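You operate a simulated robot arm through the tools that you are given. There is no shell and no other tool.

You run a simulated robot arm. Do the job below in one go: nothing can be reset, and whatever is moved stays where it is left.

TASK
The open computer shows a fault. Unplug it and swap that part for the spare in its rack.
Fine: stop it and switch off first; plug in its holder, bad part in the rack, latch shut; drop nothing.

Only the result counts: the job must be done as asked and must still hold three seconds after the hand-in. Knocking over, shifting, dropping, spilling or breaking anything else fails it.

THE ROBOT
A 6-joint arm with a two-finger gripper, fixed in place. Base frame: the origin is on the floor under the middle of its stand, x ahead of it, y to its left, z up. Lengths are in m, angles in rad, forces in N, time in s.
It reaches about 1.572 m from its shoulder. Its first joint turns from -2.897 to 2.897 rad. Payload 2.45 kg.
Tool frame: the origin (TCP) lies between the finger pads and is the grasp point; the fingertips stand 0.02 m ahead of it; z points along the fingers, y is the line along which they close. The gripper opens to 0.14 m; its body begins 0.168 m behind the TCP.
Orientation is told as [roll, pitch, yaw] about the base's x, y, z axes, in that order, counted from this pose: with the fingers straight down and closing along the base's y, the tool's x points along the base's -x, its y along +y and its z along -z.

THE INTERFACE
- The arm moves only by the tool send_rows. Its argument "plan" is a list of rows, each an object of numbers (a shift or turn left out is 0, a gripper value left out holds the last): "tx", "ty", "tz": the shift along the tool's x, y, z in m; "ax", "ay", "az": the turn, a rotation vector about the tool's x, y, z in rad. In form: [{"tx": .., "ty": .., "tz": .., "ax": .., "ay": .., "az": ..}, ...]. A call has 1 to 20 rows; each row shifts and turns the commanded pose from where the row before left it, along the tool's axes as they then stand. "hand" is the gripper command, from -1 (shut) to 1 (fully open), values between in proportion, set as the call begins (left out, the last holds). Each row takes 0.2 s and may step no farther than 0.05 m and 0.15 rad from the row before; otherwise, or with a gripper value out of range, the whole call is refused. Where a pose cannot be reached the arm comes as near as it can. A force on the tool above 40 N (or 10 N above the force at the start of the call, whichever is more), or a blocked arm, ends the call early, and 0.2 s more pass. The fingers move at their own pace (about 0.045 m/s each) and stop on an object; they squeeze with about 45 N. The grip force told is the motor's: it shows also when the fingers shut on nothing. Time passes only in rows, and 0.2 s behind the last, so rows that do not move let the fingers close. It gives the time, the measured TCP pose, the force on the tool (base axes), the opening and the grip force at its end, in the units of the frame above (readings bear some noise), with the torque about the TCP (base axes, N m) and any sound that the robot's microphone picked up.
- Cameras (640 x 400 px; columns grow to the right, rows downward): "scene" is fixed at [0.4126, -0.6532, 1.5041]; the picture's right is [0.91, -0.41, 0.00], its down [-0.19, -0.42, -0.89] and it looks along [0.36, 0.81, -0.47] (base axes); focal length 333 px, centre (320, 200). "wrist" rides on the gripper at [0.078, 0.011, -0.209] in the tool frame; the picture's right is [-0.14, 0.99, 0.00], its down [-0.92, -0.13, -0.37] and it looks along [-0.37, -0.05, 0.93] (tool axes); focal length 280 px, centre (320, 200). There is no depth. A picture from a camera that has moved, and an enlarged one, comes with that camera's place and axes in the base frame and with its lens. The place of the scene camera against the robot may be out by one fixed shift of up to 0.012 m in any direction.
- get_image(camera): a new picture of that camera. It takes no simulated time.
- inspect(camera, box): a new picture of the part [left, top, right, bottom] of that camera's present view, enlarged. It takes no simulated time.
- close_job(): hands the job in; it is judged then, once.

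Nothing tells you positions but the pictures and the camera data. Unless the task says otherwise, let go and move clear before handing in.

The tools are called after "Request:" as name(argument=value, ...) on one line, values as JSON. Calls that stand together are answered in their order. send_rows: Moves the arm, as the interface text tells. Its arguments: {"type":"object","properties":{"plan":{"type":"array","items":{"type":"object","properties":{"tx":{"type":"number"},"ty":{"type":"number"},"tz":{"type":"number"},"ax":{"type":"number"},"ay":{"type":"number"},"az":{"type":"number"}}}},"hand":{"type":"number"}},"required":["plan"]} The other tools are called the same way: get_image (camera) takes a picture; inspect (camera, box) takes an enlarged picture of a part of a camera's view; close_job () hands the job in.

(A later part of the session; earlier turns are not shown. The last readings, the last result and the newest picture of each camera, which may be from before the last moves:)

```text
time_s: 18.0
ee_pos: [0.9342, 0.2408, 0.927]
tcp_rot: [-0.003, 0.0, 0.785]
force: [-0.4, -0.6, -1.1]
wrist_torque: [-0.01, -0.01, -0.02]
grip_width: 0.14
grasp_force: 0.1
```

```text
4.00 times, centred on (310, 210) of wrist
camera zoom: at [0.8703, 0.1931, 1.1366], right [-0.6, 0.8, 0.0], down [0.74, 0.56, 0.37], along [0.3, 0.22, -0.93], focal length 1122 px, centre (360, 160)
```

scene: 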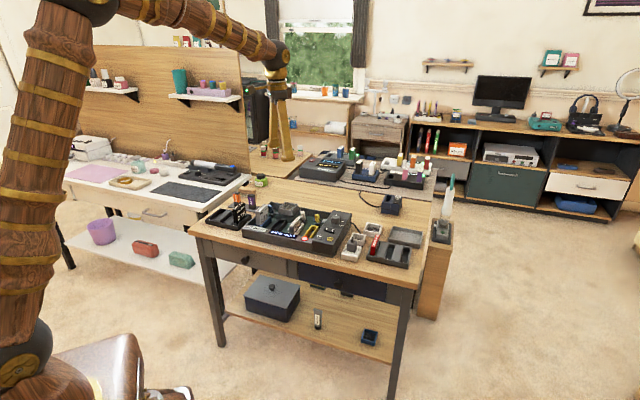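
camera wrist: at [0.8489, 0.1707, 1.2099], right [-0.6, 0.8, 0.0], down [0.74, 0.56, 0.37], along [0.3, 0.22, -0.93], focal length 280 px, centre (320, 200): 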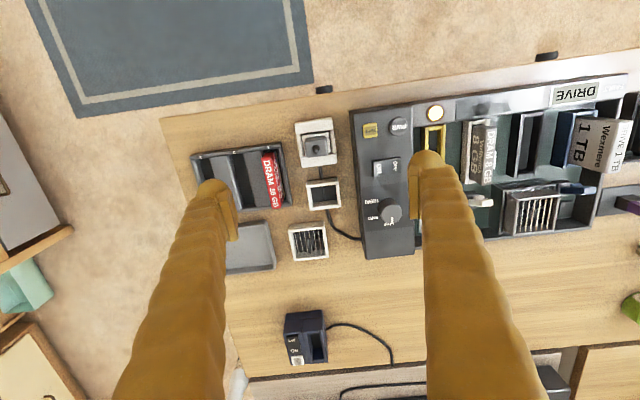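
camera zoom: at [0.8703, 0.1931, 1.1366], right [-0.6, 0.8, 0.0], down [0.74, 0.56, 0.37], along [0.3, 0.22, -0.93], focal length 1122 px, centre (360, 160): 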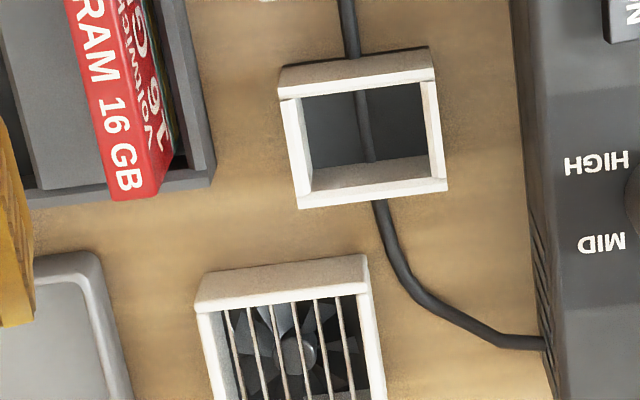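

The plug block is about 32 × 27 mm with its top near z 0.782, and the holder centre is about (0.981, 0.279) with its rim near 0.768. I'll turn the gripper to close front-to-back, set the opening to 5 cm, and move above the plug.

Request:
send_rows(plan=[{"tz": -0.02}, {"az": 0.143}, {"az": 0.143}, {"az": 0.143}, {"az": 0.143}, {"az": 0.143}, {"az": 0.143}, {"az": 0.143}, {"az": 0.143}, {"az": 0.143}, {"az": 0.143}, {"az": 0.1408}, {"tx": -0.0074, "ty": -0.0285}, {}, {}], hand=-0.286)

Request:
get_image(camera="wrist")

Request:
inspect(camera="wrist", box=[240, 120, 400, 220])

Request:
inspect(camera="scene", box=[320, 150, 420, 270])

```text
time_s: 21.2
ee_pos: [0.9214, 0.2117, 0.9483]
tcp_rot: [0.002, -0.001, -0.786]
force: [-0.9, 0.0, -0.3]
wrist_torque: [-0.01, 0.0, 0.0]
grip_width: 0.0501
grasp_force: 0.1
```

```text
taken
camera wrist: at [0.8731, 0.276, 1.158], right [0.8, 0.6, 0.0], down [0.56, -0.74, 0.37], along [0.22, -0.29, -0.93], focal length 280 px, centre (320, 200)
```

wrist: 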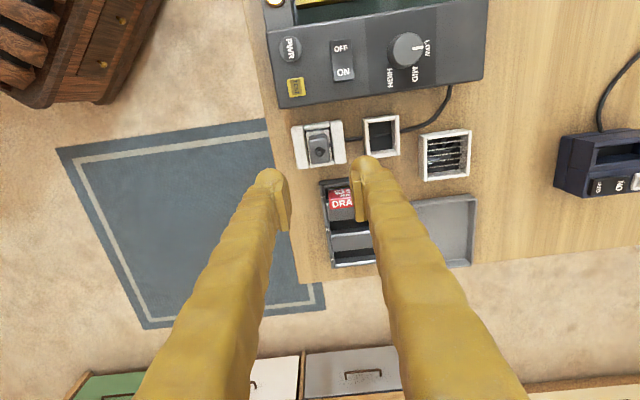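

```text
4.00 times, centred on (320, 170) of wrist
camera zoom: at [0.8731, 0.276, 1.158], right [0.8, 0.6, 0.0], down [0.56, -0.74, 0.37], along [0.22, -0.29, -0.93], focal length 1122 px, centre (320, 320)
```

zoom: 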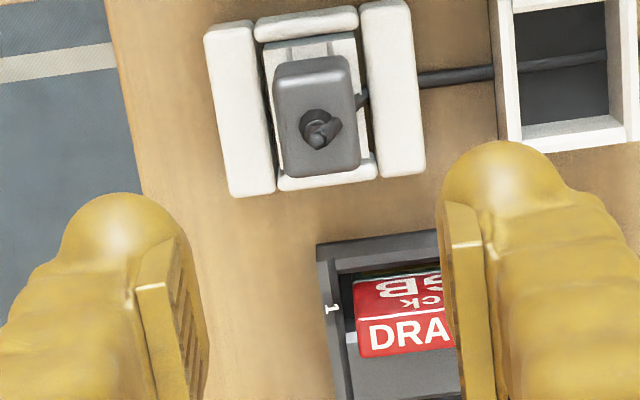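

```text
3.33 times, centred on (370, 210) of scene
camera zoom: at [0.4126, -0.6532, 1.5041], right [0.91, -0.41, 0.0], down [-0.19, -0.42, -0.89], along [0.36, 0.81, -0.47], focal length 1111 px, centre (153, 167)
```

zoom: 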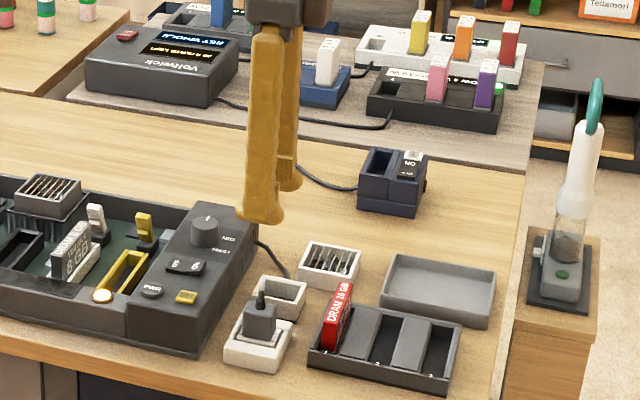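

The TCP is right above the plug. I'll descend so the fingertips sit alongside the top 15 mm of the plug, in two stages.

Request:
send_rows(plan=[{"tx": 0.002}, {"tz": 0.045}, {"tz": 0.045}, {"tz": 0.03}, {}, {}], hand=-0.286)

Request:
inspect(camera="wrist", box=[240, 120, 400, 220])

Request:
inspect(camera="scene", box=[320, 200, 400, 260])

```text
time_s: 22.6
ee_pos: [0.9208, 0.2169, 0.8289]
tcp_rot: [0.002, -0.002, -0.786]
force: [0.0, -0.4, 1.2]
wrist_torque: [0.04, 0.03, -0.03]
grip_width: 0.0496
grasp_force: 0.1
```

```text
4.00 times, centred on (320, 170) of wrist
camera zoom: at [0.8726, 0.2804, 1.0383], right [0.8, 0.6, 0.0], down [0.56, -0.74, 0.37], along [0.22, -0.29, -0.93], focal length 1122 px, centre (320, 320)
```

zoom: 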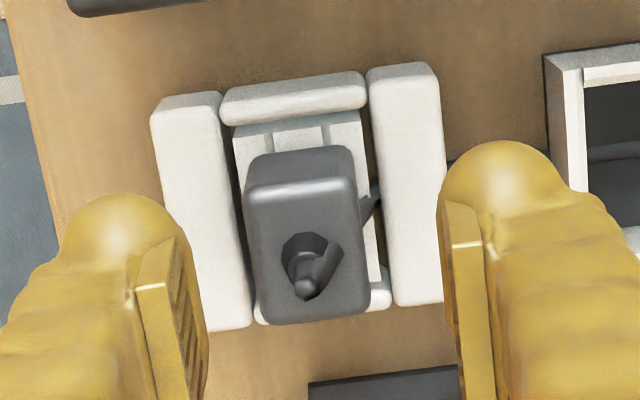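

```text
6.67 times, centred on (360, 230) of scene
camera zoom: at [0.4126, -0.6532, 1.5041], right [0.91, -0.41, 0.0], down [-0.19, -0.42, -0.89], along [0.36, 0.81, -0.47], focal length 2222 px, centre (53, 0)
```

zoom: 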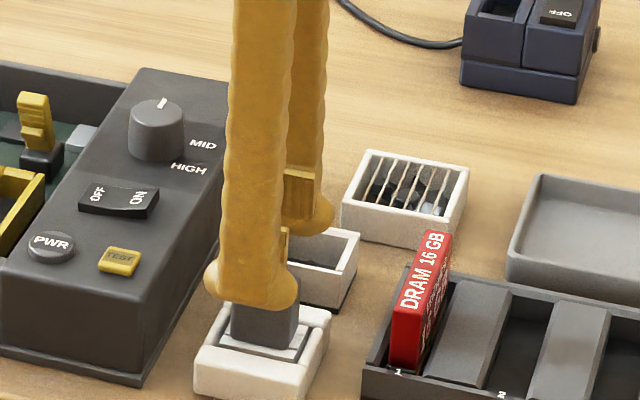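

Small correction of the position (3 mm), then down the last 4 cm beside the plug.

Request:
send_rows(plan=[{"tx": -0.003, "ty": -0.0035}, {"tz": 0.02}, {"tz": 0.015}, {"tz": 0.007}, {}, {}], hand=-0.286)

Request:
inspect(camera="wrist", box=[240, 120, 400, 220])

Request:
inspect(camera="scene", box=[320, 200, 400, 260])

```text
time_s: 24.0
ee_pos: [0.9201, 0.2129, 0.7893]
tcp_rot: [0.002, -0.001, -0.785]
force: [0.3, 0.0, 0.1]
wrist_torque: [-0.02, -0.02, 0.02]
grip_width: 0.0499
grasp_force: 0.0
```

```text
4.00 times, centred on (320, 170) of wrist
camera zoom: at [0.872, 0.2754, 0.9989], right [0.8, 0.6, 0.0], down [0.56, -0.74, 0.37], along [0.22, -0.29, -0.93], focal length 1122 px, centre (320, 320)
```

zoom: 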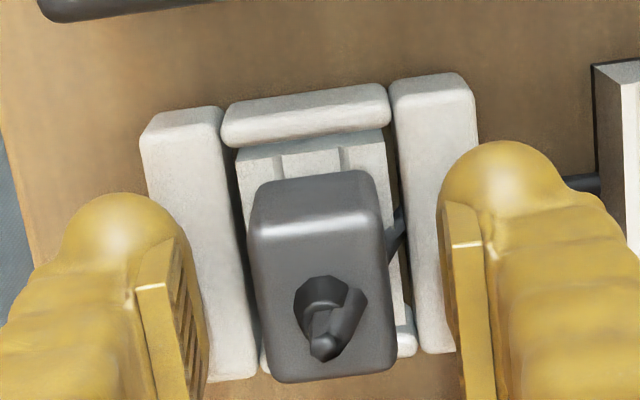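

```text
6.67 times, centred on (360, 230) of scene
camera zoom: at [0.4126, -0.6532, 1.5041], right [0.91, -0.41, 0.0], down [-0.19, -0.42, -0.89], along [0.36, 0.81, -0.47], focal length 2222 px, centre (53, 0)
```

zoom: 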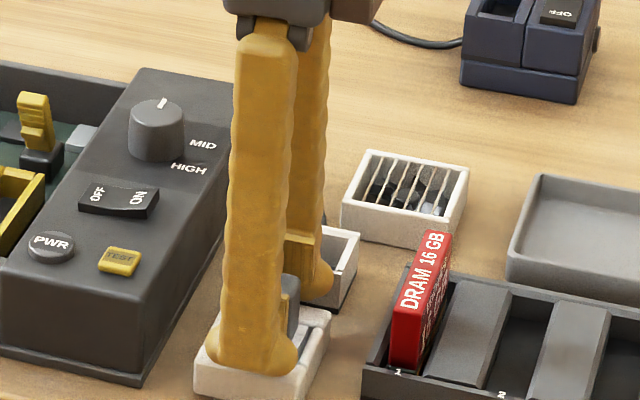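

The fingers straddle the plug evenly. Closing on it now.

Request:
send_rows(plan=[{}, {}, {}, {}, {}], hand=-1)

Request:
inspect(camera="wrist", box=[240, 120, 400, 220])

```text
time_s: 25.2
ee_pos: [0.9207, 0.2122, 0.7892]
tcp_rot: [0.003, -0.001, -0.787]
force: [1.5, 1.0, 1.4]
wrist_torque: [0.06, -0.02, -0.04]
grip_width: 0.0246
grasp_force: 44.8
```

```text
4.00 times, centred on (320, 170) of wrist
camera zoom: at [0.872, 0.2754, 0.999], right [0.8, 0.6, 0.0], down [0.56, -0.74, 0.37], along [0.23, -0.29, -0.93], focal length 1122 px, centre (320, 320)
```

zoom: 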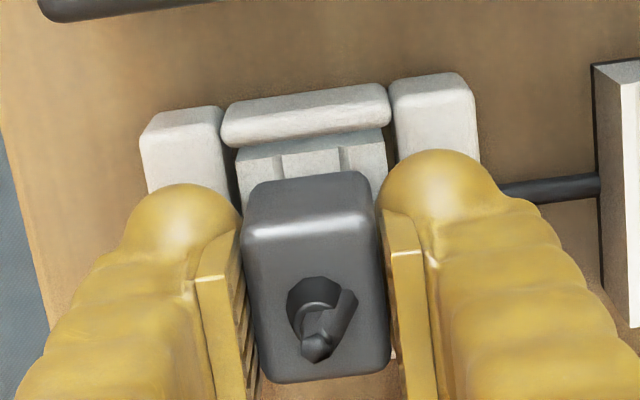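

The plug is gripped (24.6 mm). Pulling straight up slowly.

Request:
send_rows(plan=[{"tz": -0.005}, {"tz": -0.005}, {"tz": -0.005}, {"tz": -0.01}, {"tz": -0.01}], hand=-1)

Request:
inspect(camera="scene", box=[320, 200, 400, 260])

Request:
inspect(camera="wrist", box=[240, 120, 400, 220])

```text
time_s: 26.4
ee_pos: [0.9201, 0.2118, 0.8222]
tcp_rot: [0.0, -0.003, -0.785]
force: [0.6, -0.2, -1.0]
wrist_torque: [0.0, -0.03, 0.0]
grip_width: 0.0245
grasp_force: 45.8
```

```text
6.67 times, centred on (360, 230) of scene
camera zoom: at [0.4126, -0.6532, 1.5041], right [0.91, -0.41, 0.0], down [-0.19, -0.42, -0.89], along [0.36, 0.81, -0.47], focal length 2222 px, centre (53, 0)
```

zoom: 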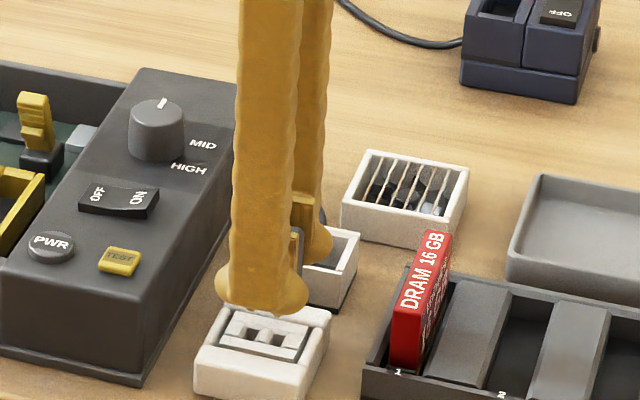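

```text
4.00 times, centred on (320, 170) of wrist
camera zoom: at [0.8722, 0.2746, 1.0316], right [0.8, 0.6, 0.0], down [0.56, -0.74, 0.37], along [0.22, -0.29, -0.93], focal length 1122 px, centre (320, 320)
```

zoom: 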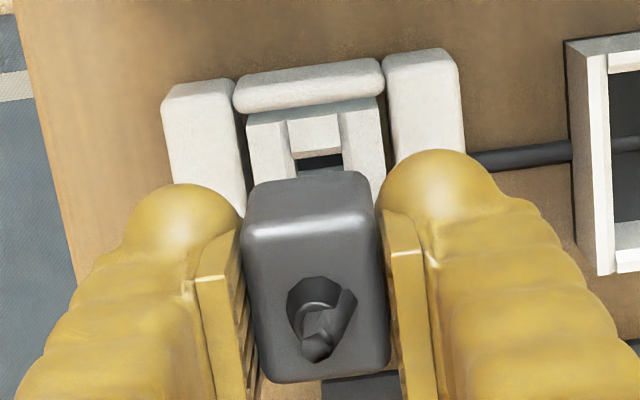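

The plug is out of the outlet. I'll raise it well clear and look at its length before lowering it into the holder.

Request:
send_rows(plan=[{"tz": -0.03}, {"tz": -0.04}, {"tz": -0.02}, {}], hand=-1)

Request:
inspect(camera="scene", box=[320, 180, 400, 240])

Request:
inspect(camera="wrist", box=[280, 100, 440, 200])

Request:
inspect(camera="scene", box=[240, 190, 368, 270])

```text
time_s: 27.4
ee_pos: [0.9211, 0.2116, 0.9119]
tcp_rot: [0.003, -0.002, -0.786]
force: [-0.5, -0.3, -0.3]
wrist_torque: [0.02, -0.03, 0.0]
grip_width: 0.0242
grasp_force: 44.7
```

```text
6.67 times, centred on (360, 210) of scene
camera zoom: at [0.4126, -0.6532, 1.5041], right [0.91, -0.41, 0.0], down [-0.19, -0.42, -0.89], along [0.36, 0.81, -0.47], focal length 2222 px, centre (53, 133)
```

zoom: 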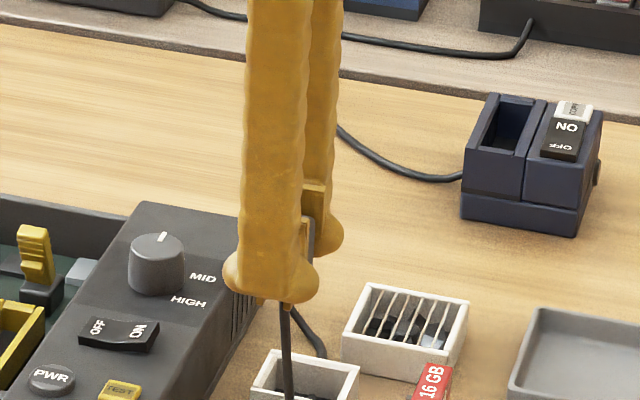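

```text
4.00 times, centred on (360, 150) of wrist
camera zoom: at [0.8731, 0.2745, 1.1216], right [0.8, 0.6, 0.0], down [0.56, -0.74, 0.37], along [0.22, -0.29, -0.93], focal length 1122 px, centre (160, 400)
```

zoom: 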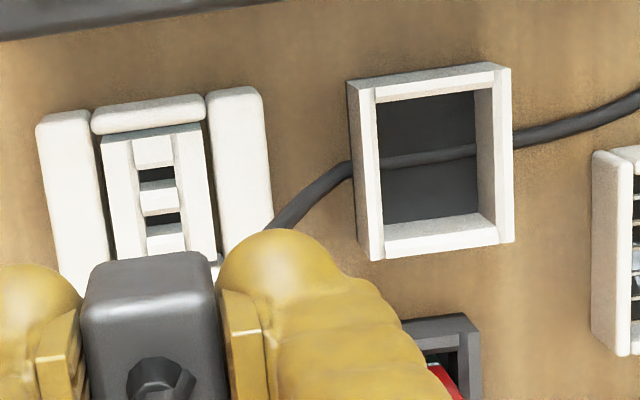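

```text
5.00 times, centred on (304, 230) of scene
camera zoom: at [0.4126, -0.6532, 1.5041], right [0.91, -0.41, 0.0], down [-0.19, -0.42, -0.89], along [0.36, 0.81, -0.47], focal length 1666 px, centre (400, 50)
```

zoom: 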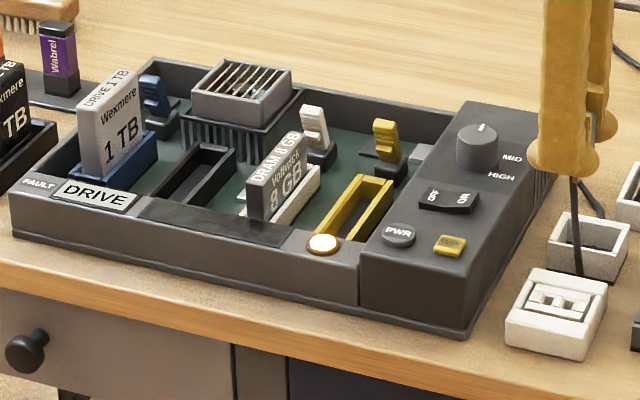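

The plug (with short prongs) is free and hanging below the gripper. I'll carry it 9 cm back over the holder centre and check alignment before lowering.

Request:
send_rows(plan=[{"tx": 0.0034, "ty": 0.045}, {"tx": 0.0034, "ty": 0.0445}, {}, {"tz": 0.03}, {"tz": 0.02}, {}, {}], hand=-1)

Request:
inspect(camera="wrist", box=[240, 100, 400, 200])

Request:
inspect(camera="scene", box=[330, 190, 410, 250])

```text
time_s: 29.0
ee_pos: [0.9788, 0.2772, 0.8622]
tcp_rot: [0.003, 0.0, -0.784]
force: [-0.6, 0.1, 0.1]
wrist_torque: [-0.02, 0.02, 0.04]
grip_width: 0.0244
grasp_force: 44.4
```

```text
4.00 times, centred on (320, 150) of wrist
camera zoom: at [0.9309, 0.341, 1.0719], right [0.8, 0.6, 0.0], down [0.56, -0.74, 0.37], along [0.23, -0.29, -0.93], focal length 1122 px, centre (320, 400)
```

zoom: 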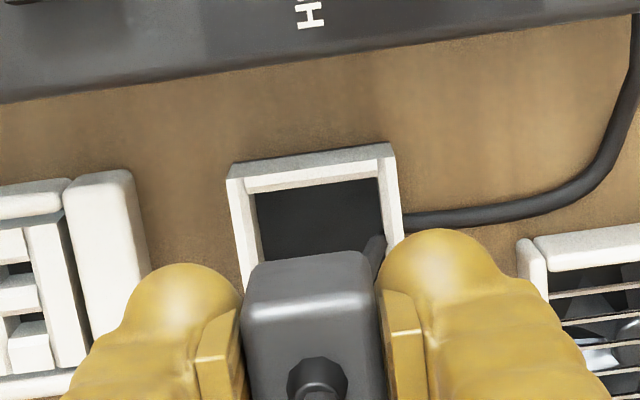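

```text
6.67 times, centred on (370, 220) of scene
camera zoom: at [0.4126, -0.6532, 1.5041], right [0.91, -0.41, 0.0], down [-0.19, -0.42, -0.89], along [0.36, 0.81, -0.47], focal length 2222 px, centre (-13, 67)
```

zoom: 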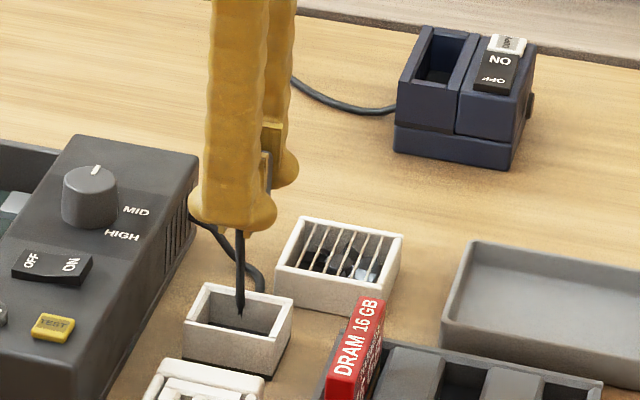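

Aligned within about 2 mm. I'll correct that and lower the plug into the holder gently.

Request:
send_rows(plan=[{"tx": 0.001, "ty": 0.002}, {"tz": 0.025}, {"tz": 0.015}, {"tz": 0.008}, {}, {}], hand=-1)

Request:
inspect(camera="wrist", box=[240, 100, 400, 200])

Request:
inspect(camera="scene", box=[330, 190, 410, 250])

```text
time_s: 30.4
ee_pos: [0.9773, 0.2817, 0.814]
tcp_rot: [0.002, -0.003, -0.784]
force: [0.0, 0.4, -1.2]
wrist_torque: [0.01, 0.0, -0.01]
grip_width: 0.0243
grasp_force: 45.3
```

```text
4.00 times, centred on (320, 150) of wrist
camera zoom: at [0.9303, 0.3444, 1.0235], right [0.8, 0.6, 0.0], down [0.56, -0.74, 0.37], along [0.23, -0.29, -0.93], focal length 1122 px, centre (320, 400)
```

zoom: 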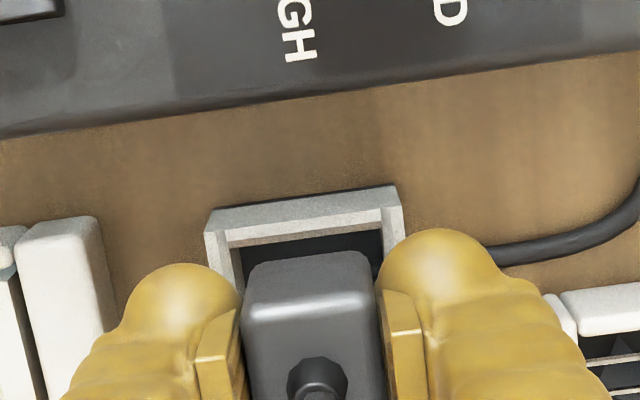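

```text
6.67 times, centred on (370, 220) of scene
camera zoom: at [0.4126, -0.6532, 1.5041], right [0.91, -0.41, 0.0], down [-0.19, -0.42, -0.89], along [0.36, 0.81, -0.47], focal length 2222 px, centre (-13, 67)
```

zoom: 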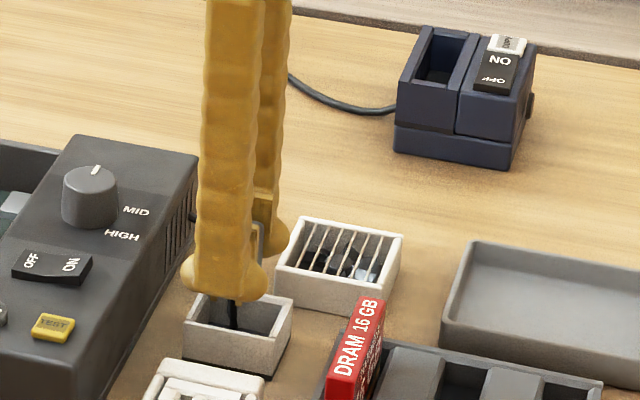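

Still centred (within 2 mm) and entering the holder. Continuing down gently.

Request:
send_rows(plan=[{"tx": -0.0015, "tz": 0.004}, {"tz": 0.004}, {"tz": 0.004}, {"tz": 0.003}, {}], hand=-1)

Request:
inspect(camera="wrist", box=[240, 100, 400, 200])

Request:
inspect(camera="scene", box=[340, 200, 388, 236])

```text
time_s: 31.6
ee_pos: [0.9797, 0.2813, 0.7994]
tcp_rot: [0.003, -0.001, -0.785]
force: [0.0, 0.5, -1.4]
wrist_torque: [-0.03, 0.03, -0.01]
grip_width: 0.0243
grasp_force: 45.0
```

```text
4.00 times, centred on (320, 150) of wrist
camera zoom: at [0.9319, 0.3443, 1.0092], right [0.8, 0.6, 0.0], down [0.56, -0.74, 0.37], along [0.23, -0.29, -0.93], focal length 1122 px, centre (320, 400)
```

zoom: 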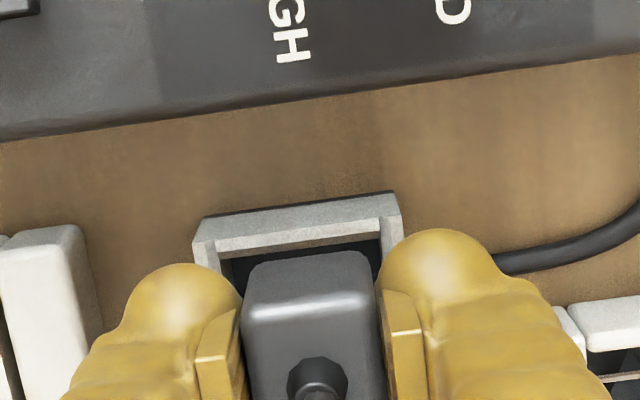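

```text
11.11 times, centred on (364, 218) of scene
camera zoom: at [0.4126, -0.6532, 1.5041], right [0.91, -0.41, 0.0], down [-0.19, -0.42, -0.89], along [0.36, 0.81, -0.47], focal length 3703 px, centre (-169, 0)
```

zoom: 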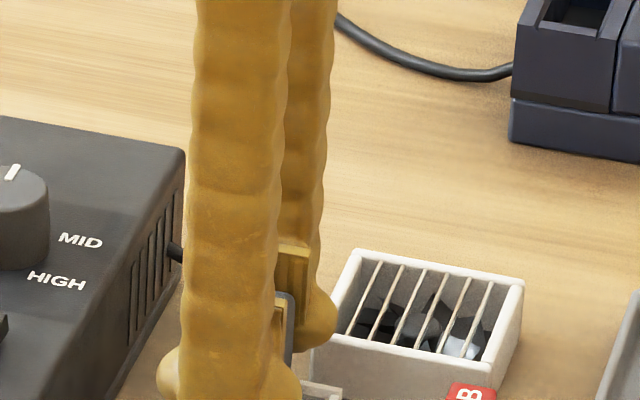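

No contact yet; continuing in small steps until the plug touches down.

Request:
send_rows(plan=[{"tz": 0.003}, {"tz": 0.003}, {"tz": 0.002}, {}], hand=-1)

Request:
inspect(camera="wrist", box=[240, 100, 400, 200])

Request:
inspect(camera="scene", box=[340, 210, 388, 246])

```text
time_s: 32.6
ee_pos: [0.9806, 0.278, 0.7917]
tcp_rot: [0.003, -0.002, -0.785]
force: [0.0, 0.4, 0.4]
wrist_torque: [0.04, 0.01, -0.01]
grip_width: 0.0244
grasp_force: 45.6
```

```text
4.00 times, centred on (320, 150) of wrist
camera zoom: at [0.9322, 0.3419, 1.0016], right [0.8, 0.6, 0.0], down [0.56, -0.74, 0.37], along [0.22, -0.29, -0.93], focal length 1122 px, centre (320, 400)
```

zoom: 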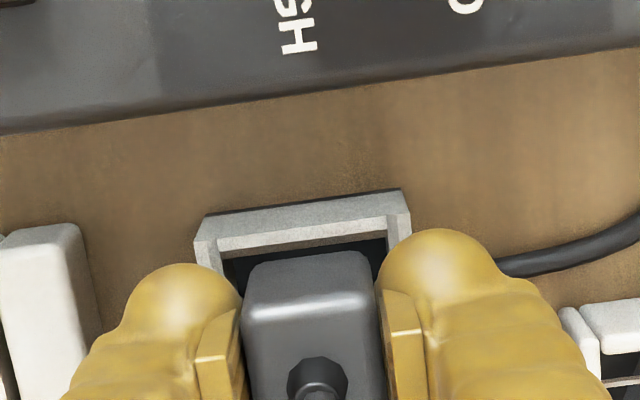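

```text
11.11 times, centred on (364, 228) of scene
camera zoom: at [0.4126, -0.6532, 1.5041], right [0.91, -0.41, 0.0], down [-0.19, -0.42, -0.89], along [0.36, 0.81, -0.47], focal length 3703 px, centre (-169, -111)
```

zoom: 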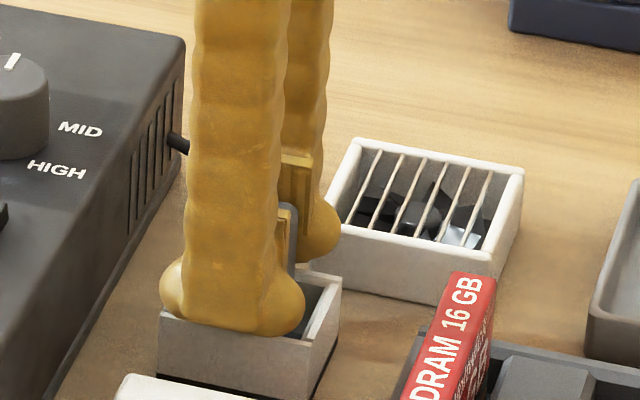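

Still no contact; a few more millimetres.

Request:
send_rows(plan=[{"tz": 0.002}, {"tz": 0.002}, {}], hand=-1)

```text
time_s: 33.4
ee_pos: [0.9806, 0.2793, 0.7881]
tcp_rot: [0.001, -0.001, -0.784]
force: [-1.4, -1.2, 4.8]
wrist_torque: [-0.13, 0.12, 0.0]
grip_width: 0.0246
grasp_force: 45.2
```

Light contact (about 5 N). I'll look at what is touching.

Request:
inspect(camera="wrist", box=[270, 130, 366, 190])

Request:
inspect(camera="scene", box=[348, 222, 380, 246])

```text
6.67 times, centred on (318, 160) of wrist
camera zoom: at [0.9323, 0.343, 0.9979], right [0.8, 0.6, 0.0], down [0.56, -0.74, 0.37], along [0.23, -0.29, -0.93], focal length 1869 px, centre (333, 467)
```

zoom: 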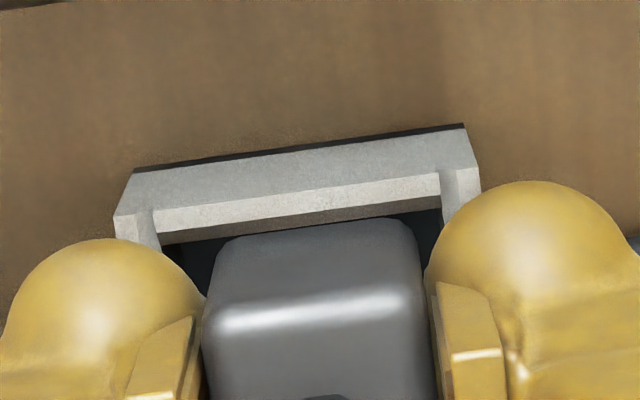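

```text
16.00 times, centred on (364, 234) of scene
camera zoom: at [0.4126, -0.6532, 1.5041], right [0.91, -0.41, 0.0], down [-0.19, -0.42, -0.89], along [0.36, 0.81, -0.47], focal length 5333 px, centre (-384, -344)
```

zoom: 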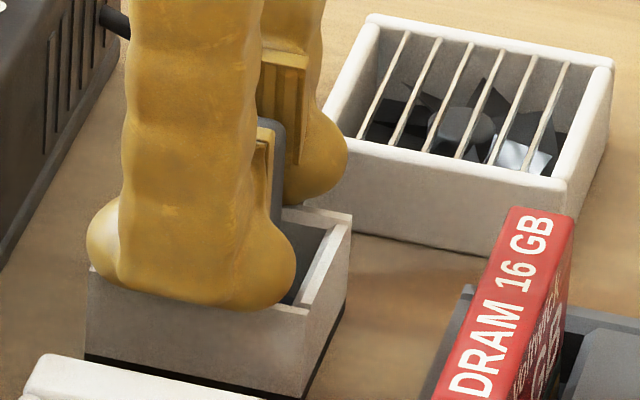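

The plug is seated inside the walls with the fingertips at rim height. I'll relieve the contact by 1.5 mm and open slightly.

Request:
send_rows(plan=[{"tz": -0.0015}, {}], hand=-1)

Request:
send_rows(plan=[{}, {}, {}], hand=-0.4)

Request:
inspect(camera="wrist", box=[240, 120, 400, 220])

```text
time_s: 34.0
ee_pos: [0.9805, 0.2805, 0.7886]
tcp_rot: [0.003, -0.002, -0.785]
force: [5.7, -6.5, -4.1]
wrist_torque: [-0.19, -0.2, -0.01]
grip_width: 0.0244
grasp_force: 45.5
```

```text
time_s: 34.8
ee_pos: [0.9804, 0.2814, 0.7898]
tcp_rot: [0.003, -0.002, -0.787]
force: [-0.6, 0.4, -0.2]
wrist_torque: [0.0, 0.02, -0.02]
grip_width: 0.042
grasp_force: 0.1
```

```text
4.00 times, centred on (320, 170) of wrist
camera zoom: at [0.9321, 0.3435, 0.9993], right [0.8, 0.6, 0.0], down [0.56, -0.74, 0.37], along [0.22, -0.29, -0.93], focal length 1122 px, centre (320, 320)
```

zoom: 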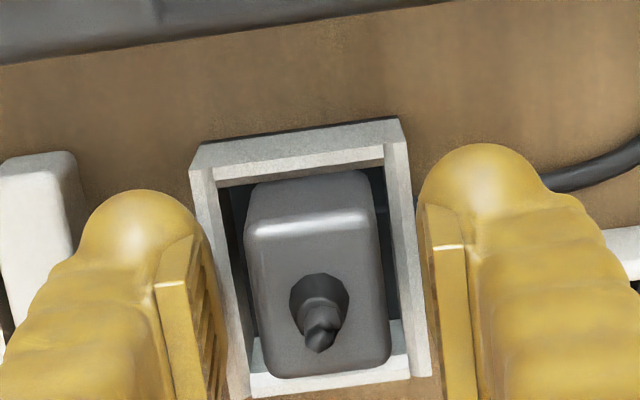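

The plug stands in its holder. I'll lift straight up and check.

Request:
send_rows(plan=[{"tz": -0.02}, {"tz": -0.04}, {"tz": -0.05}, {"tz": -0.05}, {"tz": -0.03}, {}], hand=-0.4)

Request:
inspect(camera="scene", box=[330, 200, 394, 260])

Request:
inspect(camera="scene", box=[240, 190, 368, 270])

Request:
get_image(camera="wrist")

```text
time_s: 36.2
ee_pos: [0.9762, 0.2806, 0.9803]
tcp_rot: [0.001, -0.002, -0.785]
force: [-1.0, -0.1, 0.7]
wrist_torque: [-0.01, -0.03, 0.01]
grip_width: 0.042
grasp_force: 0.1
```

```text
6.67 times, centred on (362, 230) of scene
camera zoom: at [0.4126, -0.6532, 1.5041], right [0.91, -0.41, 0.0], down [-0.19, -0.42, -0.89], along [0.36, 0.81, -0.47], focal length 2222 px, centre (40, 0)
```

zoom: 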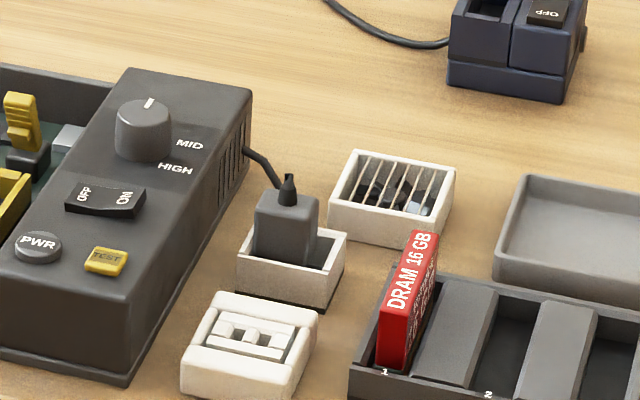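

```text
5.00 times, centred on (304, 230) of scene
camera zoom: at [0.4126, -0.6532, 1.5041], right [0.91, -0.41, 0.0], down [-0.19, -0.42, -0.89], along [0.36, 0.81, -0.47], focal length 1666 px, centre (400, 50)
```

zoom: 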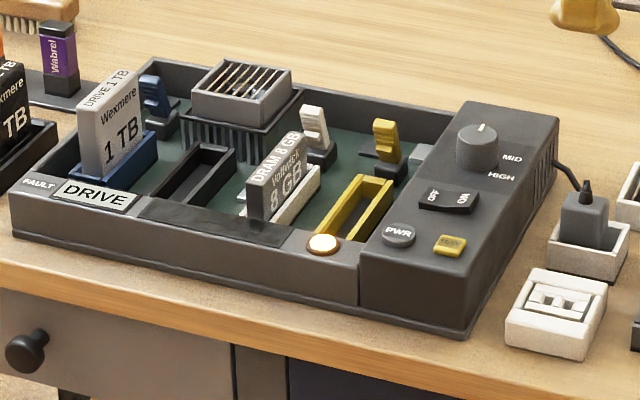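

```text
taken
camera wrist: at [0.9283, 0.3437, 1.1902], right [0.8, 0.6, 0.0], down [0.56, -0.74, 0.37], along [0.23, -0.29, -0.93], focal length 280 px, centre (320, 200)
```

wrist: 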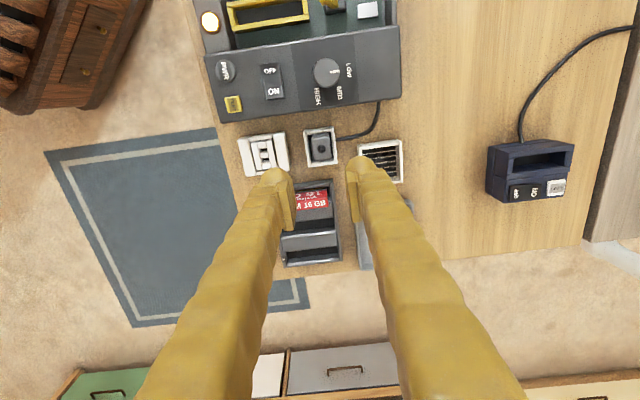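

The plug stands upright in its holder and the outlet is empty. I'll zoom to check it is seated, and check the amber light and latch details.

Request:
inspect(camera="wrist", box=[280, 110, 376, 170])

Request:
inspect(camera="scene", box=[350, 210, 382, 234])

Request:
inspect(camera="scene", box=[252, 195, 300, 231])

Request:
inspect(camera="scene", box=[290, 205, 338, 241])

```text
6.67 times, centred on (328, 140) of wrist
camera zoom: at [0.9283, 0.3437, 1.1902], right [0.8, 0.6, 0.0], down [0.56, -0.74, 0.37], along [0.23, -0.29, -0.93], focal length 1869 px, centre (267, 600)
```

zoom: 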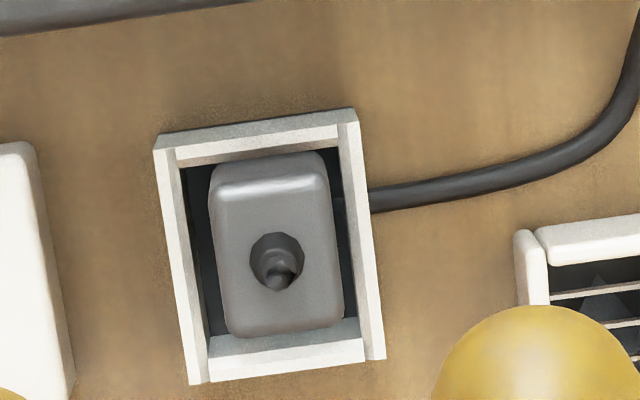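

```text
16.00 times, centred on (366, 222) of scene
camera zoom: at [0.4126, -0.6532, 1.5041], right [0.91, -0.41, 0.0], down [-0.19, -0.42, -0.89], along [0.36, 0.81, -0.47], focal length 5333 px, centre (-416, -152)
```

zoom: 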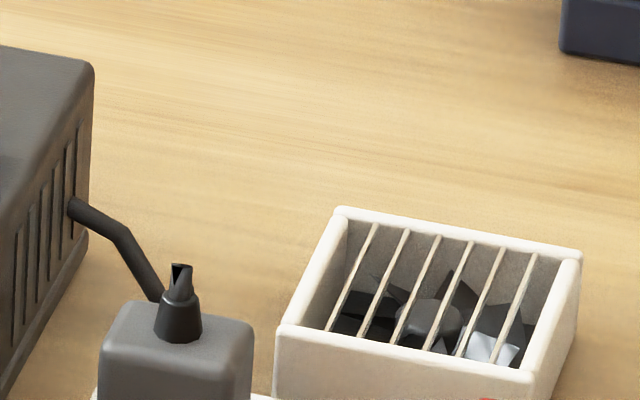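

```text
11.11 times, centred on (276, 213) of scene
camera zoom: at [0.4126, -0.6532, 1.5041], right [0.91, -0.41, 0.0], down [-0.19, -0.42, -0.89], along [0.36, 0.81, -0.47], focal length 3703 px, centre (809, 56)
```

zoom: 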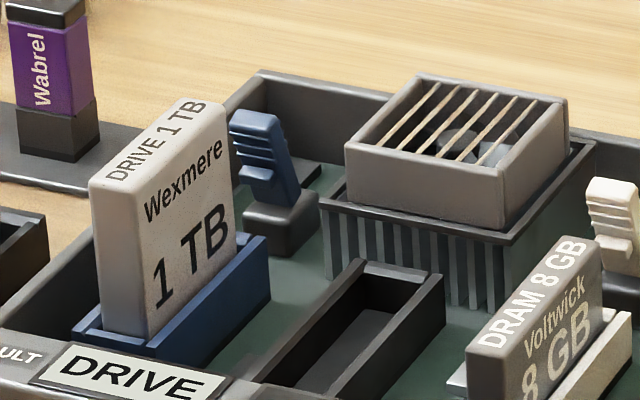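

```text
11.11 times, centred on (314, 223) of scene
camera zoom: at [0.4126, -0.6532, 1.5041], right [0.91, -0.41, 0.0], down [-0.19, -0.42, -0.89], along [0.36, 0.81, -0.47], focal length 3703 px, centre (387, -56)
```

zoom: 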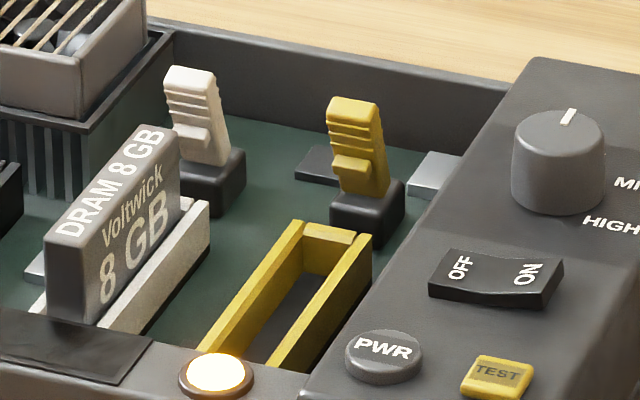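

The plug is in its holder. The blue latch is at about (0.724, 0.584, z 0.79), behind the 1 TB drive (centre about (0.671, 0.530), top z 0.84). I'll travel high above the latch to look at it closely.

Request:
send_rows(plan=[{"tz": -0.02}, {"tx": 0.049, "ty": 0.0046}, {"tx": 0.049, "ty": 0.0046}, {"tx": 0.049, "ty": 0.0046}, {"tx": 0.049, "ty": 0.0046}, {"tx": 0.049, "ty": 0.0046}, {"tx": 0.049, "ty": 0.0046}, {"tx": 0.049, "ty": 0.0046}, {"tx": 0.049, "ty": 0.0043}, {}, {}], hand=-0.2)

Request:
get_image(camera="wrist")

Request:
inspect(camera="scene", box=[230, 150, 330, 240])

```text
time_s: 38.6
ee_pos: [0.725, 0.5826, 0.9993]
tcp_rot: [0.001, -0.001, -0.787]
force: [-0.4, 0.1, 0.4]
wrist_torque: [0.02, -0.02, 0.03]
grip_width: 0.0561
grasp_force: 0.0
```

```text
taken
camera wrist: at [0.6772, 0.6458, 1.2083], right [0.8, 0.6, 0.0], down [0.56, -0.74, 0.37], along [0.22, -0.29, -0.93], focal length 280 px, centre (320, 200)
```

wrist: 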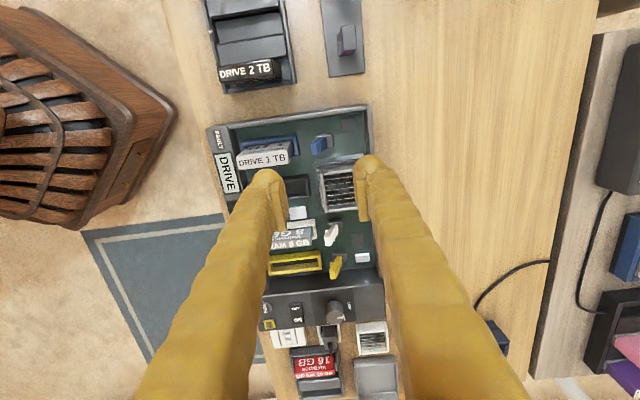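

```text
4.44 times, centred on (280, 195) of scene
camera zoom: at [0.4126, -0.6532, 1.5041], right [0.91, -0.41, 0.0], down [-0.19, -0.42, -0.89], along [0.36, 0.81, -0.47], focal length 1481 px, centre (498, 222)
```

zoom: 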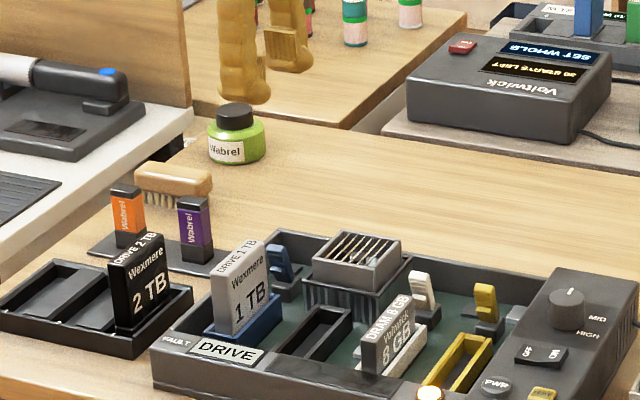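

Request:
inspect(camera="wrist", box=[230, 100, 390, 200])

Request:
inspect(camera="wrist", box=[290, 110, 370, 160])

Request:
inspect(camera="wrist", box=[190, 0, 310, 100])

```text
4.00 times, centred on (310, 150) of wrist
camera zoom: at [0.6772, 0.6458, 1.2083], right [0.8, 0.6, 0.0], down [0.56, -0.74, 0.37], along [0.22, -0.29, -0.93], focal length 1122 px, centre (360, 400)
```

zoom: 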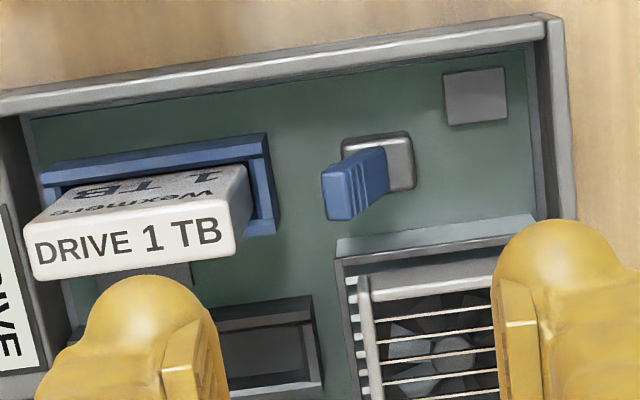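

```text
8.00 times, centred on (330, 135) of wrist
camera zoom: at [0.6772, 0.6458, 1.2083], right [0.8, 0.6, 0.0], down [0.56, -0.74, 0.37], along [0.22, -0.29, -0.93], focal length 2243 px, centre (240, 720)
```

zoom: 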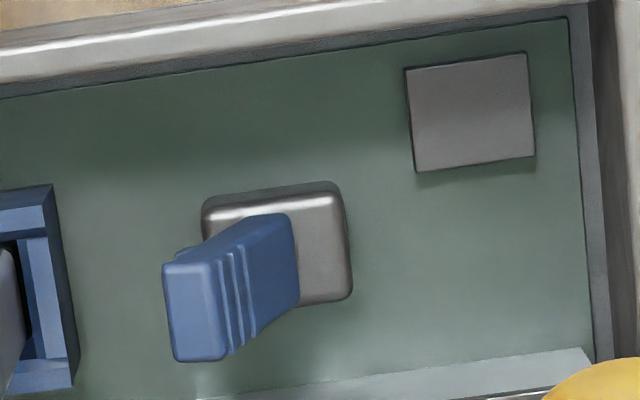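

```text
4.00 times, centred on (250, 50) of wrist
camera zoom: at [0.6772, 0.6458, 1.2083], right [0.8, 0.6, 0.0], down [0.56, -0.74, 0.37], along [0.22, -0.29, -0.93], focal length 1122 px, centre (600, 800)
```

zoom: 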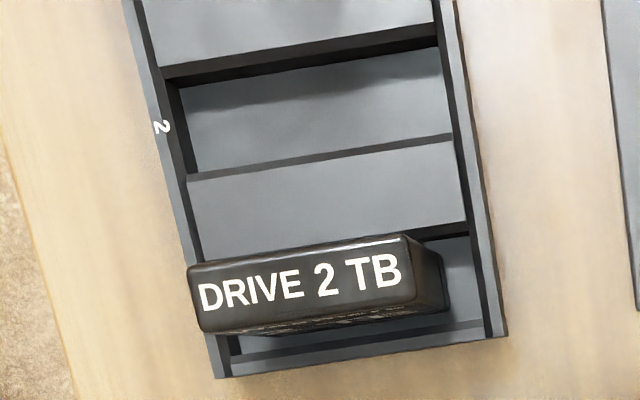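

The lever leans toward the drive and there is little room around it, so I want a side view of the drive–lever gap. I'll open fully, stay high, and tilt the wrist 30° to look more sideways.

Request:
send_rows(plan=[{"tx": 0.04}, {"tx": 0.01}, {"ay": -0.131}, {"ay": -0.131}, {"ay": -0.131}, {"ay": -0.131}, {}, {}], hand=1)

Request:
get_image(camera="wrist")

```text
time_s: 40.4
ee_pos: [0.693, 0.6186, 0.9985]
tcp_rot: [0.003, -0.527, -0.787]
force: [-0.1, 0.0, 0.4]
wrist_torque: [0.05, -0.02, 0.03]
grip_width: 0.1403
grasp_force: 0.1
```

```text
taken
camera wrist: at [0.5783, 0.7482, 1.1397], right [0.78, 0.62, 0.07], down [0.34, -0.52, 0.78], along [0.52, -0.59, -0.62], focal length 280 px, centre (320, 200)
```

wrist: 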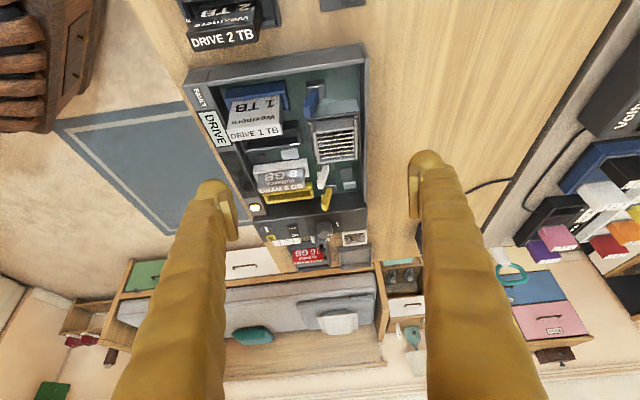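

Request:
inspect(camera="wrist", box=[210, 70, 370, 170])

Request:
inspect(camera="wrist", box=[280, 70, 360, 120])

Request:
inspect(camera="wrist", box=[170, 0, 290, 75])

```text
4.00 times, centred on (290, 120) of wrist
camera zoom: at [0.5783, 0.7482, 1.1397], right [0.78, 0.62, 0.07], down [0.34, -0.52, 0.78], along [0.52, -0.59, -0.62], focal length 1122 px, centre (440, 520)
```

zoom: 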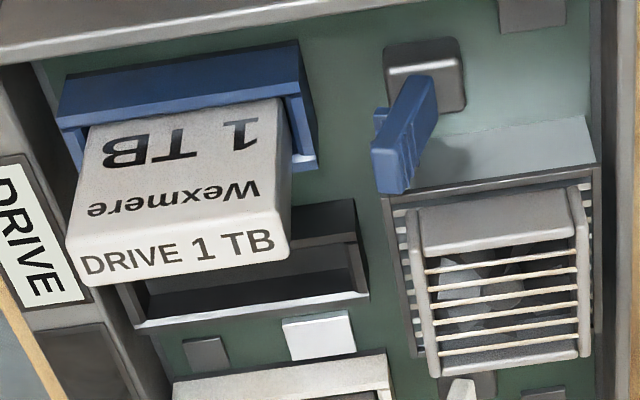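

```text
8.00 times, centred on (320, 95) of wrist
camera zoom: at [0.5783, 0.7482, 1.1397], right [0.78, 0.62, 0.07], down [0.34, -0.52, 0.78], along [0.52, -0.59, -0.62], focal length 2243 px, centre (320, 1040)
```

zoom: 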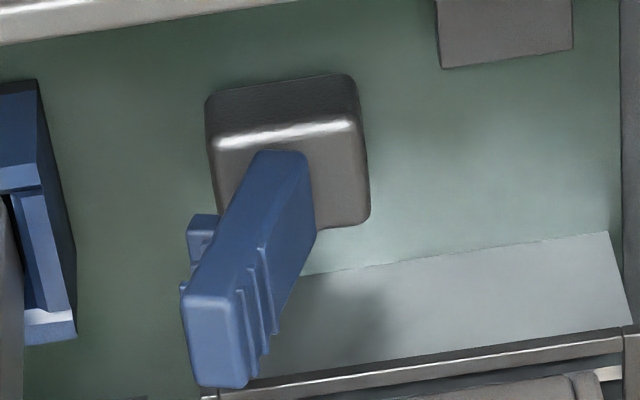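

```text
5.33 times, centred on (230, 38) of wrist
camera zoom: at [0.5783, 0.7482, 1.1397], right [0.78, 0.62, 0.07], down [0.34, -0.52, 0.78], along [0.52, -0.59, -0.62], focal length 1495 px, centre (800, 1067)
```

zoom: 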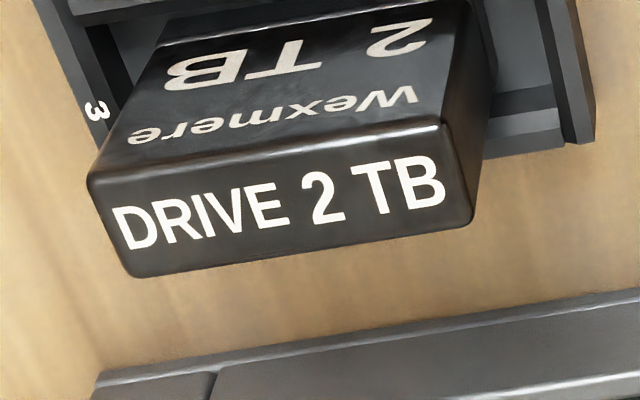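

Now the geometry is clear: lever top at b-line position ~0.917 (29 mm behind the drive's back edge at 0.883), lever top z 0.814. I'll level the gripper and place the front finger, fully open, above the gap between drive and lever.

Request:
send_rows(plan=[{"ay": 0.131}, {"ay": 0.131}, {"ay": 0.131}, {"ay": 0.131}, {"tx": -0.022, "ty": 0.0296}, {"tx": -0.022, "ty": 0.0296}, {"tz": 0.03}, {"tz": 0.02}, {}, {}], hand=1)

Request:
get_image(camera="wrist")

Request:
inspect(camera="scene", box=[230, 150, 330, 240])

```text
time_s: 42.6
ee_pos: [0.7673, 0.6271, 0.9489]
tcp_rot: [0.002, -0.001, -0.786]
force: [-0.4, 0.8, 0.2]
wrist_torque: [0.02, 0.0, -0.01]
grip_width: 0.1401
grasp_force: 0.1
```

```text
taken
camera wrist: at [0.7194, 0.689, 1.1582], right [0.8, 0.6, 0.0], down [0.56, -0.74, 0.37], along [0.23, -0.29, -0.93], focal length 280 px, centre (320, 200)
```

wrist: 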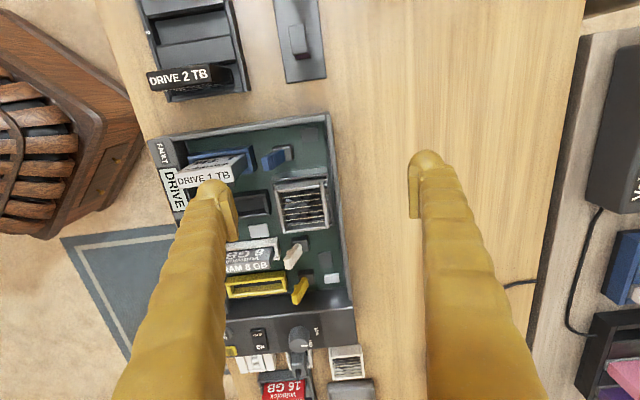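

```text
4.44 times, centred on (280, 195) of scene
camera zoom: at [0.4126, -0.6532, 1.5041], right [0.91, -0.41, 0.0], down [-0.19, -0.42, -0.89], along [0.36, 0.81, -0.47], focal length 1481 px, centre (498, 222)
```

zoom: 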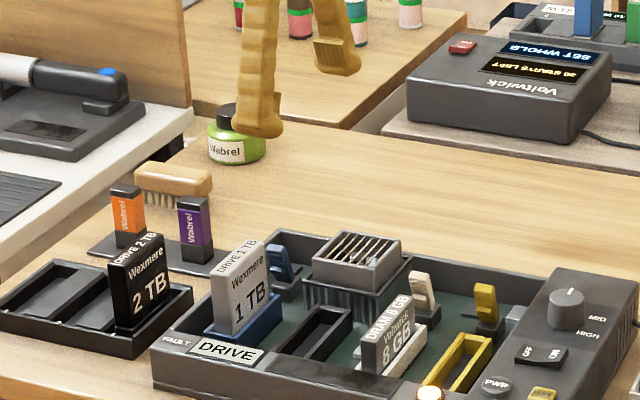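

Request:
inspect(camera="wrist", box=[170, 130, 298, 210])

Request:
inspect(camera="wrist", box=[380, 130, 508, 210])

```text
5.00 times, centred on (234, 170) of wrist
camera zoom: at [0.7194, 0.689, 1.1582], right [0.8, 0.6, 0.0], down [0.56, -0.74, 0.37], along [0.23, -0.29, -0.93], focal length 1402 px, centre (750, 350)
```

zoom: 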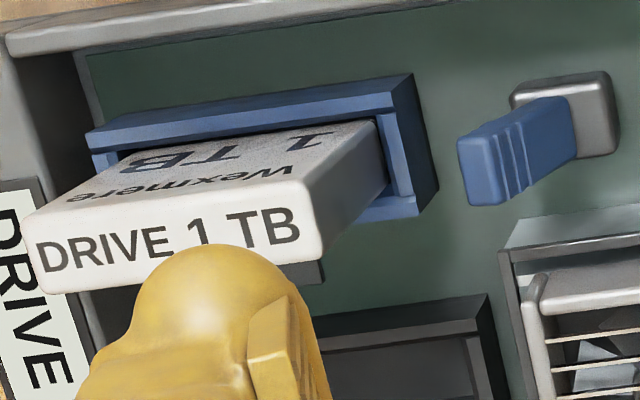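

```text
5.00 times, centred on (444, 170) of wrist
camera zoom: at [0.7194, 0.689, 1.1582], right [0.8, 0.6, 0.0], down [0.56, -0.74, 0.37], along [0.23, -0.29, -0.93], focal length 1402 px, centre (-300, 350)
```

zoom: 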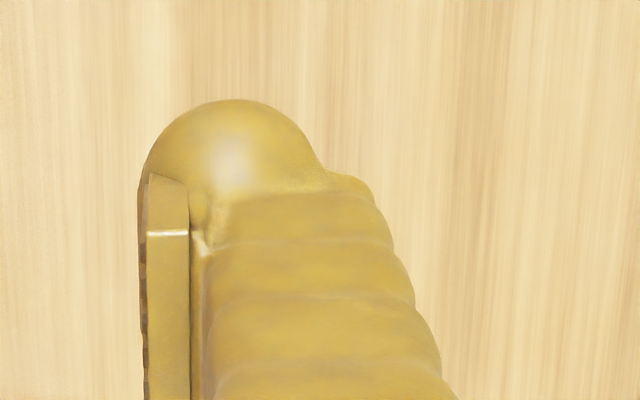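

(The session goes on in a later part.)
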